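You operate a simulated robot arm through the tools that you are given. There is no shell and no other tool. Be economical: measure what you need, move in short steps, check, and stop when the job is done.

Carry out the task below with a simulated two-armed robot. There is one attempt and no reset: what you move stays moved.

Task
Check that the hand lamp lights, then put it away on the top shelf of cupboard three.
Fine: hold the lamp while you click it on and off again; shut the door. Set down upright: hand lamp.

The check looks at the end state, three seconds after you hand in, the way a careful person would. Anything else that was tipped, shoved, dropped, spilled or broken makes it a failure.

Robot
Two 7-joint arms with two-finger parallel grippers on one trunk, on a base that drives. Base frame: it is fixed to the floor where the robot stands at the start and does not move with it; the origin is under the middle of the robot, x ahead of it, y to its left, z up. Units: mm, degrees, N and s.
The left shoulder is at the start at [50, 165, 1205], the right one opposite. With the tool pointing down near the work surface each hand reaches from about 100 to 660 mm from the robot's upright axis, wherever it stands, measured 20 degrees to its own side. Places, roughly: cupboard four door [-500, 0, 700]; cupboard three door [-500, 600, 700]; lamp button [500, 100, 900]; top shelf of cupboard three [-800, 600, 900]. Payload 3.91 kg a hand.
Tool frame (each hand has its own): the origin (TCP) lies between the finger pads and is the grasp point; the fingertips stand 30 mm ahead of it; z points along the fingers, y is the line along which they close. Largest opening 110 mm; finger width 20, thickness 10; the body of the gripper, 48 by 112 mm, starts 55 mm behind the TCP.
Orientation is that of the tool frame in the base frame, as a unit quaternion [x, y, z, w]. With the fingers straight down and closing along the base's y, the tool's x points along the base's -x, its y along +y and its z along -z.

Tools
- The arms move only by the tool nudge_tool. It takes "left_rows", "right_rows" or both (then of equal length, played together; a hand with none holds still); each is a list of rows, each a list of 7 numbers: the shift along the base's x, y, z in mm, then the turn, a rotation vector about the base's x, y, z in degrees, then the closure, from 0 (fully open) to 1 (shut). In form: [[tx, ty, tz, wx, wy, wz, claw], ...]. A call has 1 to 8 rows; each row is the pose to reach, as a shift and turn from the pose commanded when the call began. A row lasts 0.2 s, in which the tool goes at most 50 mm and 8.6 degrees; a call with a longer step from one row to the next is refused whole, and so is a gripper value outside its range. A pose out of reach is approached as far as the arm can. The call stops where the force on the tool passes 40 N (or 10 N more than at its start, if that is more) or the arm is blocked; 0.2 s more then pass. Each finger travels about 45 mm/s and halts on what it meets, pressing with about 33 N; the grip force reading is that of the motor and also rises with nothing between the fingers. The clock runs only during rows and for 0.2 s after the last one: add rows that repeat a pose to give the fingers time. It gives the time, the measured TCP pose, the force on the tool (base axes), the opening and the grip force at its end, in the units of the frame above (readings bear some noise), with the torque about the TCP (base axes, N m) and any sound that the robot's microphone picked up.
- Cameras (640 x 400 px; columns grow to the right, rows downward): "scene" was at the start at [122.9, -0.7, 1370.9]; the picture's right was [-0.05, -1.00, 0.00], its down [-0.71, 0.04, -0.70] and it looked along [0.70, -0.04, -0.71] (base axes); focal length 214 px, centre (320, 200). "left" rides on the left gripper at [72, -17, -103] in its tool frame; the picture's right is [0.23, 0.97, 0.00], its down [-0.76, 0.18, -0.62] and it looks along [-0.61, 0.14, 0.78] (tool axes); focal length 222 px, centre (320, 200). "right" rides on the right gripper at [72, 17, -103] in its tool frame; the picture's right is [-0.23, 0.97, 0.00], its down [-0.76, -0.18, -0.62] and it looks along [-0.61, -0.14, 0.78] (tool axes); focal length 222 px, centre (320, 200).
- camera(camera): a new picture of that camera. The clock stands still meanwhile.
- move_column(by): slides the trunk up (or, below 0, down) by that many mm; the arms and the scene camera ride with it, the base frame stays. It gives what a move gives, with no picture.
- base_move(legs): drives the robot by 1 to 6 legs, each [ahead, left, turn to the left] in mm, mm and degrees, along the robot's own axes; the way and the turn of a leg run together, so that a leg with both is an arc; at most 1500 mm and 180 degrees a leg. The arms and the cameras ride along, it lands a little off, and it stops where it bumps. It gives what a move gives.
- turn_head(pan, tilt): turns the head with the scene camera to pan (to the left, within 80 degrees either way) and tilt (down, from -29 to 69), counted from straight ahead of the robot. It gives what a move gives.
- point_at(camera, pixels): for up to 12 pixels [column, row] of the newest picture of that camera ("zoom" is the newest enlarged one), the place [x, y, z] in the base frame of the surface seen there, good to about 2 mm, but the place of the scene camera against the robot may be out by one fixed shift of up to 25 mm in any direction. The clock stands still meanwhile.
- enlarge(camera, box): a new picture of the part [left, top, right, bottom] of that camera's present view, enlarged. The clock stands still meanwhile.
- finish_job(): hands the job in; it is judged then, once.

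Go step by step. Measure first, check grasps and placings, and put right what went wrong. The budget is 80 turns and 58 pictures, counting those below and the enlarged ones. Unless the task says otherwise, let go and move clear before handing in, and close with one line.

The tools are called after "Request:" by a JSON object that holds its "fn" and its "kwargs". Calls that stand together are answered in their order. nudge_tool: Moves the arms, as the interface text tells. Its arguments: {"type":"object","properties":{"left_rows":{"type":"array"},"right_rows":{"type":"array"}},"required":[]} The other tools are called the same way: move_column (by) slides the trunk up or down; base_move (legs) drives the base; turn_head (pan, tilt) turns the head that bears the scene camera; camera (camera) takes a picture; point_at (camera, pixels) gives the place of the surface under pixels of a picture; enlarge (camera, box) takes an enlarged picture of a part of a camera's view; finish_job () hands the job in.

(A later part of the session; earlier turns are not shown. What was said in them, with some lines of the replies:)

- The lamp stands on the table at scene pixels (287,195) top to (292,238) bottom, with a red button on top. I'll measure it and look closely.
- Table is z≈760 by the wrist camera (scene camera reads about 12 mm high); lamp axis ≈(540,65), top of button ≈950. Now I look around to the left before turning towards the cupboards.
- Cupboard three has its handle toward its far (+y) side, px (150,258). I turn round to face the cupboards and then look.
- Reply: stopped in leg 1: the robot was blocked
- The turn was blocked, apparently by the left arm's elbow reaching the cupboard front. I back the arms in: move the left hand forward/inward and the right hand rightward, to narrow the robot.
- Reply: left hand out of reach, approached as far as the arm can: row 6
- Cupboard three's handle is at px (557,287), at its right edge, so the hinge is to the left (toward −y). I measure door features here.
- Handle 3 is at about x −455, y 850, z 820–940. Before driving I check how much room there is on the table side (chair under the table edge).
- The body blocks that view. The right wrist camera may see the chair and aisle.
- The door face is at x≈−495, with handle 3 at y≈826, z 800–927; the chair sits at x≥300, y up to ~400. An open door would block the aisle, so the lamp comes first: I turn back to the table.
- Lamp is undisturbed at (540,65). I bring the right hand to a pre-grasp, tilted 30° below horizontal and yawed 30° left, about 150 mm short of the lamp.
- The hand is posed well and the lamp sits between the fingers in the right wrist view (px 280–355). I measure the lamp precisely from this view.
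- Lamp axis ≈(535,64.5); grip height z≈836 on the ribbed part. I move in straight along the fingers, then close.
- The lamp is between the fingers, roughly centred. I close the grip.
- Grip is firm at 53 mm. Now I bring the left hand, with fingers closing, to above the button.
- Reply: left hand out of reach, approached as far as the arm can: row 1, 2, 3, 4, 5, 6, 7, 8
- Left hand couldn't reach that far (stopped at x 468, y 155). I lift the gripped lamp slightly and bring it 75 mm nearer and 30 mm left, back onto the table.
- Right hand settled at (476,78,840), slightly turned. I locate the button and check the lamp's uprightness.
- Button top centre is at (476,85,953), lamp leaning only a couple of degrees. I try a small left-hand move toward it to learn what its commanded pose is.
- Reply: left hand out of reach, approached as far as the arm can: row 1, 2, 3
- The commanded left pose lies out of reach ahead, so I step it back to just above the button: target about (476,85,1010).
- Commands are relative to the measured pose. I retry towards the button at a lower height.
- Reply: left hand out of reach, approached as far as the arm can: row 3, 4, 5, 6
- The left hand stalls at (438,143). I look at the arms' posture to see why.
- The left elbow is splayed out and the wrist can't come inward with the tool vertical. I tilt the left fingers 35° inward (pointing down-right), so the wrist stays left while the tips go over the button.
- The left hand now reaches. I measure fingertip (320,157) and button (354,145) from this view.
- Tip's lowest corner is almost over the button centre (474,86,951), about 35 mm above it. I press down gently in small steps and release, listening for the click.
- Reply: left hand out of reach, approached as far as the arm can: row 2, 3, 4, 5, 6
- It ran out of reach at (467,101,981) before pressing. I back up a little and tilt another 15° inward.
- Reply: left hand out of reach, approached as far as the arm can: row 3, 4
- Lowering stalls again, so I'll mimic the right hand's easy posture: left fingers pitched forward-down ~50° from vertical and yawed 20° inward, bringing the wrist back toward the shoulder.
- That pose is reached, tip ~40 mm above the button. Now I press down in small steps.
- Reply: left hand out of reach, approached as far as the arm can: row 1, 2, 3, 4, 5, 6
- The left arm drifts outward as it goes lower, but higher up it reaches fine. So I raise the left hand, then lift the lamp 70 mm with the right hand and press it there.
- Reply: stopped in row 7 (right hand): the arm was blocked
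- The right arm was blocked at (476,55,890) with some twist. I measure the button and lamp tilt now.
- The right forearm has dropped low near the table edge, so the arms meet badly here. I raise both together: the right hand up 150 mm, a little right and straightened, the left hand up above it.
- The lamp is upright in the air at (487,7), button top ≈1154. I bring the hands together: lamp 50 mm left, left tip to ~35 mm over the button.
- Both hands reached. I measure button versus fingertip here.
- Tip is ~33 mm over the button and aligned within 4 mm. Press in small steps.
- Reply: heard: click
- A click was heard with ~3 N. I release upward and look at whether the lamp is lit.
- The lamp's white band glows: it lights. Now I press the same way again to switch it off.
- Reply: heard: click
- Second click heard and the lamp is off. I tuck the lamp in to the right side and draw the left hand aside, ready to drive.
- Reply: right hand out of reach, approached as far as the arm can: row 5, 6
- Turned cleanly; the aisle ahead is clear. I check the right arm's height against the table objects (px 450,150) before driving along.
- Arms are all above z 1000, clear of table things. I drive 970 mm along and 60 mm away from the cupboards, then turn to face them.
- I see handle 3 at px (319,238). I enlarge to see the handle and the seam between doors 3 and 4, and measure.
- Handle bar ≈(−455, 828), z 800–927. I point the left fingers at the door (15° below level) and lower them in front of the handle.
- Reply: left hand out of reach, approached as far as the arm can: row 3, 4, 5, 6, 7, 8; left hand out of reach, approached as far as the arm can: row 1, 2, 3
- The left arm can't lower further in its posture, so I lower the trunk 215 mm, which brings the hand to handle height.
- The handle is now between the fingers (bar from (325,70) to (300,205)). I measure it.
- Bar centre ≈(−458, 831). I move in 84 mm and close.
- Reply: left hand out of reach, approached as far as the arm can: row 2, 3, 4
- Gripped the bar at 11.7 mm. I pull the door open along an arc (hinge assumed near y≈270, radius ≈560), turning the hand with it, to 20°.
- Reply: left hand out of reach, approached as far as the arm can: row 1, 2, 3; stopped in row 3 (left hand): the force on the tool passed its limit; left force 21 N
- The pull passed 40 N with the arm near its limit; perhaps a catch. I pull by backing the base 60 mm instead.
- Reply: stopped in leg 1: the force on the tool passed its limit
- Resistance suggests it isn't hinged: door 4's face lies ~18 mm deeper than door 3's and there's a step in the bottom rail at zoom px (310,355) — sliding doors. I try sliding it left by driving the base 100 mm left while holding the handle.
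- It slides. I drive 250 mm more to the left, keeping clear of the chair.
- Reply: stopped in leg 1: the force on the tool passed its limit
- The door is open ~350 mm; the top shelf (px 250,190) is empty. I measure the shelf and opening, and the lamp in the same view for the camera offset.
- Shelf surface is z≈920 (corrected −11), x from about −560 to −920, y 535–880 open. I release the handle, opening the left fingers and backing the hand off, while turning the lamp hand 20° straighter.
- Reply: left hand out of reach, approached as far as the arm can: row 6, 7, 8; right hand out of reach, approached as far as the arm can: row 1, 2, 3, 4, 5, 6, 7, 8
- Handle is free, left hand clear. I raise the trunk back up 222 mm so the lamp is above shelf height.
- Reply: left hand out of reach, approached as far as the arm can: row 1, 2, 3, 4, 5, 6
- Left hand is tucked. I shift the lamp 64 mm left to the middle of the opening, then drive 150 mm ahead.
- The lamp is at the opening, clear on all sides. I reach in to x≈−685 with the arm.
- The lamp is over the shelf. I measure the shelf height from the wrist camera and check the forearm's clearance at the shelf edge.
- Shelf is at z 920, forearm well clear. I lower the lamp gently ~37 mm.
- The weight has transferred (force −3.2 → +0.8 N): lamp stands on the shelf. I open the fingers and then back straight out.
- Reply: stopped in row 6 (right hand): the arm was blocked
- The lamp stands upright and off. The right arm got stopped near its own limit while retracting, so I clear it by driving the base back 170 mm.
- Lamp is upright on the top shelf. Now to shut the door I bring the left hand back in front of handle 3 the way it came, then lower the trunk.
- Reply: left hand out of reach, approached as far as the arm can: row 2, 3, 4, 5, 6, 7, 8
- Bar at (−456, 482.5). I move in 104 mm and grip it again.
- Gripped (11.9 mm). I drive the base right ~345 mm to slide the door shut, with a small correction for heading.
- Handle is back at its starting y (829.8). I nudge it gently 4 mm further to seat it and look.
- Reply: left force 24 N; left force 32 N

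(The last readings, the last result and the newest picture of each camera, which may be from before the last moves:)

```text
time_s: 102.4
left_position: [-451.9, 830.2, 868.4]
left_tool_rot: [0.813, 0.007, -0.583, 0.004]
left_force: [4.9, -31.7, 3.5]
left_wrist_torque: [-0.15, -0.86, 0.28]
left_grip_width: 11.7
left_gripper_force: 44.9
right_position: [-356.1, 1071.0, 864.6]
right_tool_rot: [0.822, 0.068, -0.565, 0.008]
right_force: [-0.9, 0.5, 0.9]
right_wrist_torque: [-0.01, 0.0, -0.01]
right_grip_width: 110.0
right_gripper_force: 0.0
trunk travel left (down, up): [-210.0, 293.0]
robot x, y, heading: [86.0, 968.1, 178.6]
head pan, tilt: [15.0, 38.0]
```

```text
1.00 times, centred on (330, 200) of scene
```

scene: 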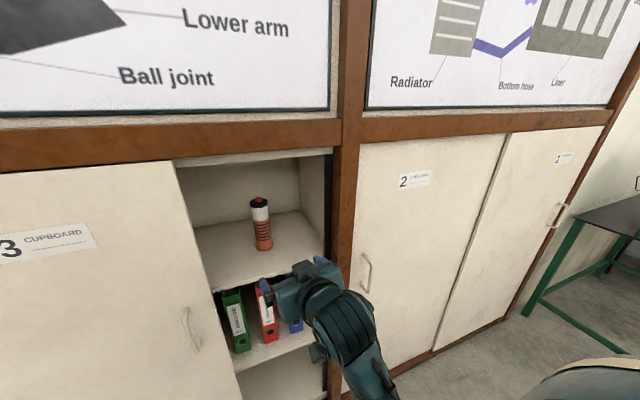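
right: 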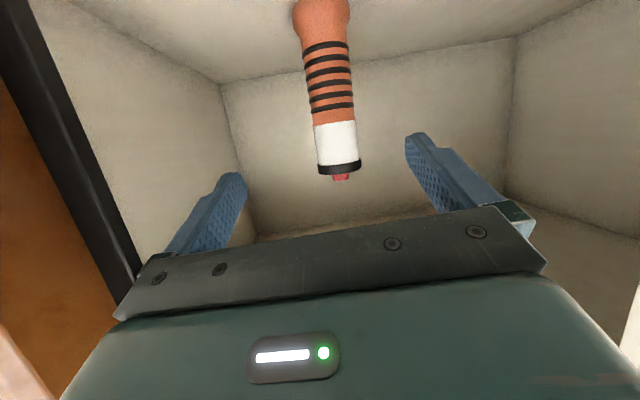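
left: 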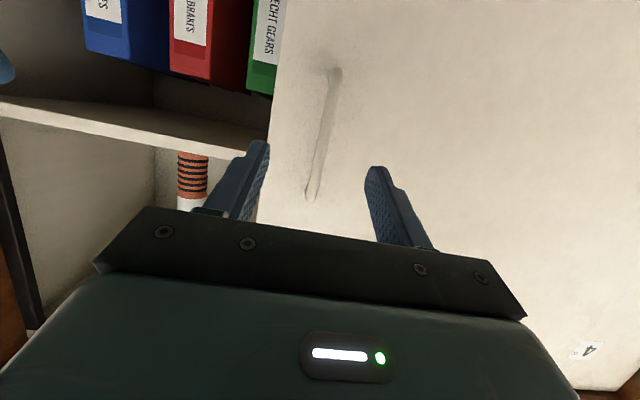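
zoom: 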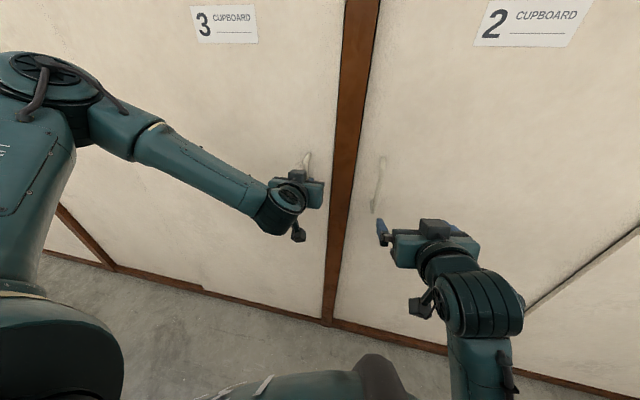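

The door meets its stop (−30 N back) and no gap is visible. I relax the push, release the handle and back away.

Request:
{"fn": "nudge_tool", "kwargs": {"left_rows": [[0, -4, 0, 0, 0, 0, 1], [0, -4, 0, 0, 0, 0, 0.7], [0, -4, 0, 0, 0, 0, 0.4], [0, -4, 0, 0, 0, 0, 0.4], [30, -4, 0, 0, 0, 0, 0.4], [60, -4, 0, 0, 0, 0, 0.4], [90, -4, 0, 0, 0, 0, 0.4]]}}

Request:
{"fn": "base_move", "kwargs": {"legs": [[-40, 0, 0]]}}

Request:
{"fn": "camera", "kwargs": {"camera": "left"}}

Request:
{"fn": "camera", "kwargs": {"camera": "scene"}}

```text
time_s: 104.0
left_position: [-360.6, 830.1, 869.2]
left_tool_rot: [0.814, 0.003, -0.581, 0.002]
left_force: [0.2, -0.6, 0.9]
left_wrist_torque: [-0.01, -0.03, 0.03]
left_grip_width: 65.8
left_gripper_force: 0.0
right_position: [-356.5, 1071.5, 863.7]
right_tool_rot: [0.823, 0.066, -0.565, 0.008]
right_force: [-0.5, -0.7, 0.9]
right_wrist_torque: [0.01, 0.01, 0.01]
right_grip_width: 110.1
right_gripper_force: 0.1
trunk travel left (down, up): [-210.0, 293.0]
robot x, y, heading: [81.0, 963.5, 178.5]
head pan, tilt: [15.0, 38.0]
```

```text
time_s: 104.8
left_position: [-320.0, 828.8, 868.3]
left_tool_rot: [0.814, 0.002, -0.581, 0.001]
left_force: [-0.5, 0.2, -0.4]
left_wrist_torque: [0.0, -0.02, -0.01]
left_grip_width: 65.9
left_gripper_force: 0.0
right_position: [-315.5, 1070.8, 864.7]
right_tool_rot: [0.822, 0.067, -0.566, 0.009]
right_force: [0.4, -0.1, 0.2]
right_wrist_torque: [-0.01, 0.02, 0.02]
right_grip_width: 110.0
right_gripper_force: 0.1
trunk travel left (down, up): [-210.0, 293.0]
robot x, y, heading: [125.2, 964.6, 178.7]
head pan, tilt: [15.0, 38.0]
```

```text
7 pictures are left
```

left: 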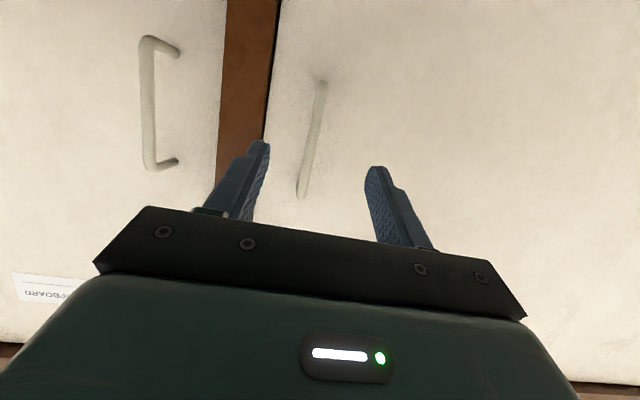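

```text
6 pictures are left
```

scene: 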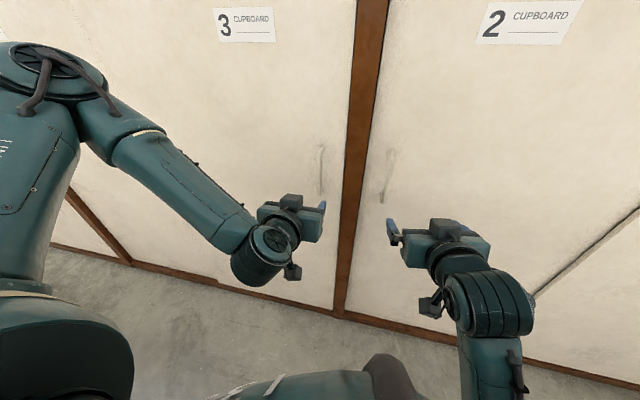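

The door is shut against its post with the handle at its original place, both hands are clear, and the lamp stood upright and off on the top shelf when the door closed. Handing in.

Request:
{"fn": "finish_job", "kwargs": {}}

```text
The job is handed in.
```

The hand lamp lit when I clicked it on. I clicked it off again while holding it, stood it upright on the top shelf of cupboard three, and slid the door shut.
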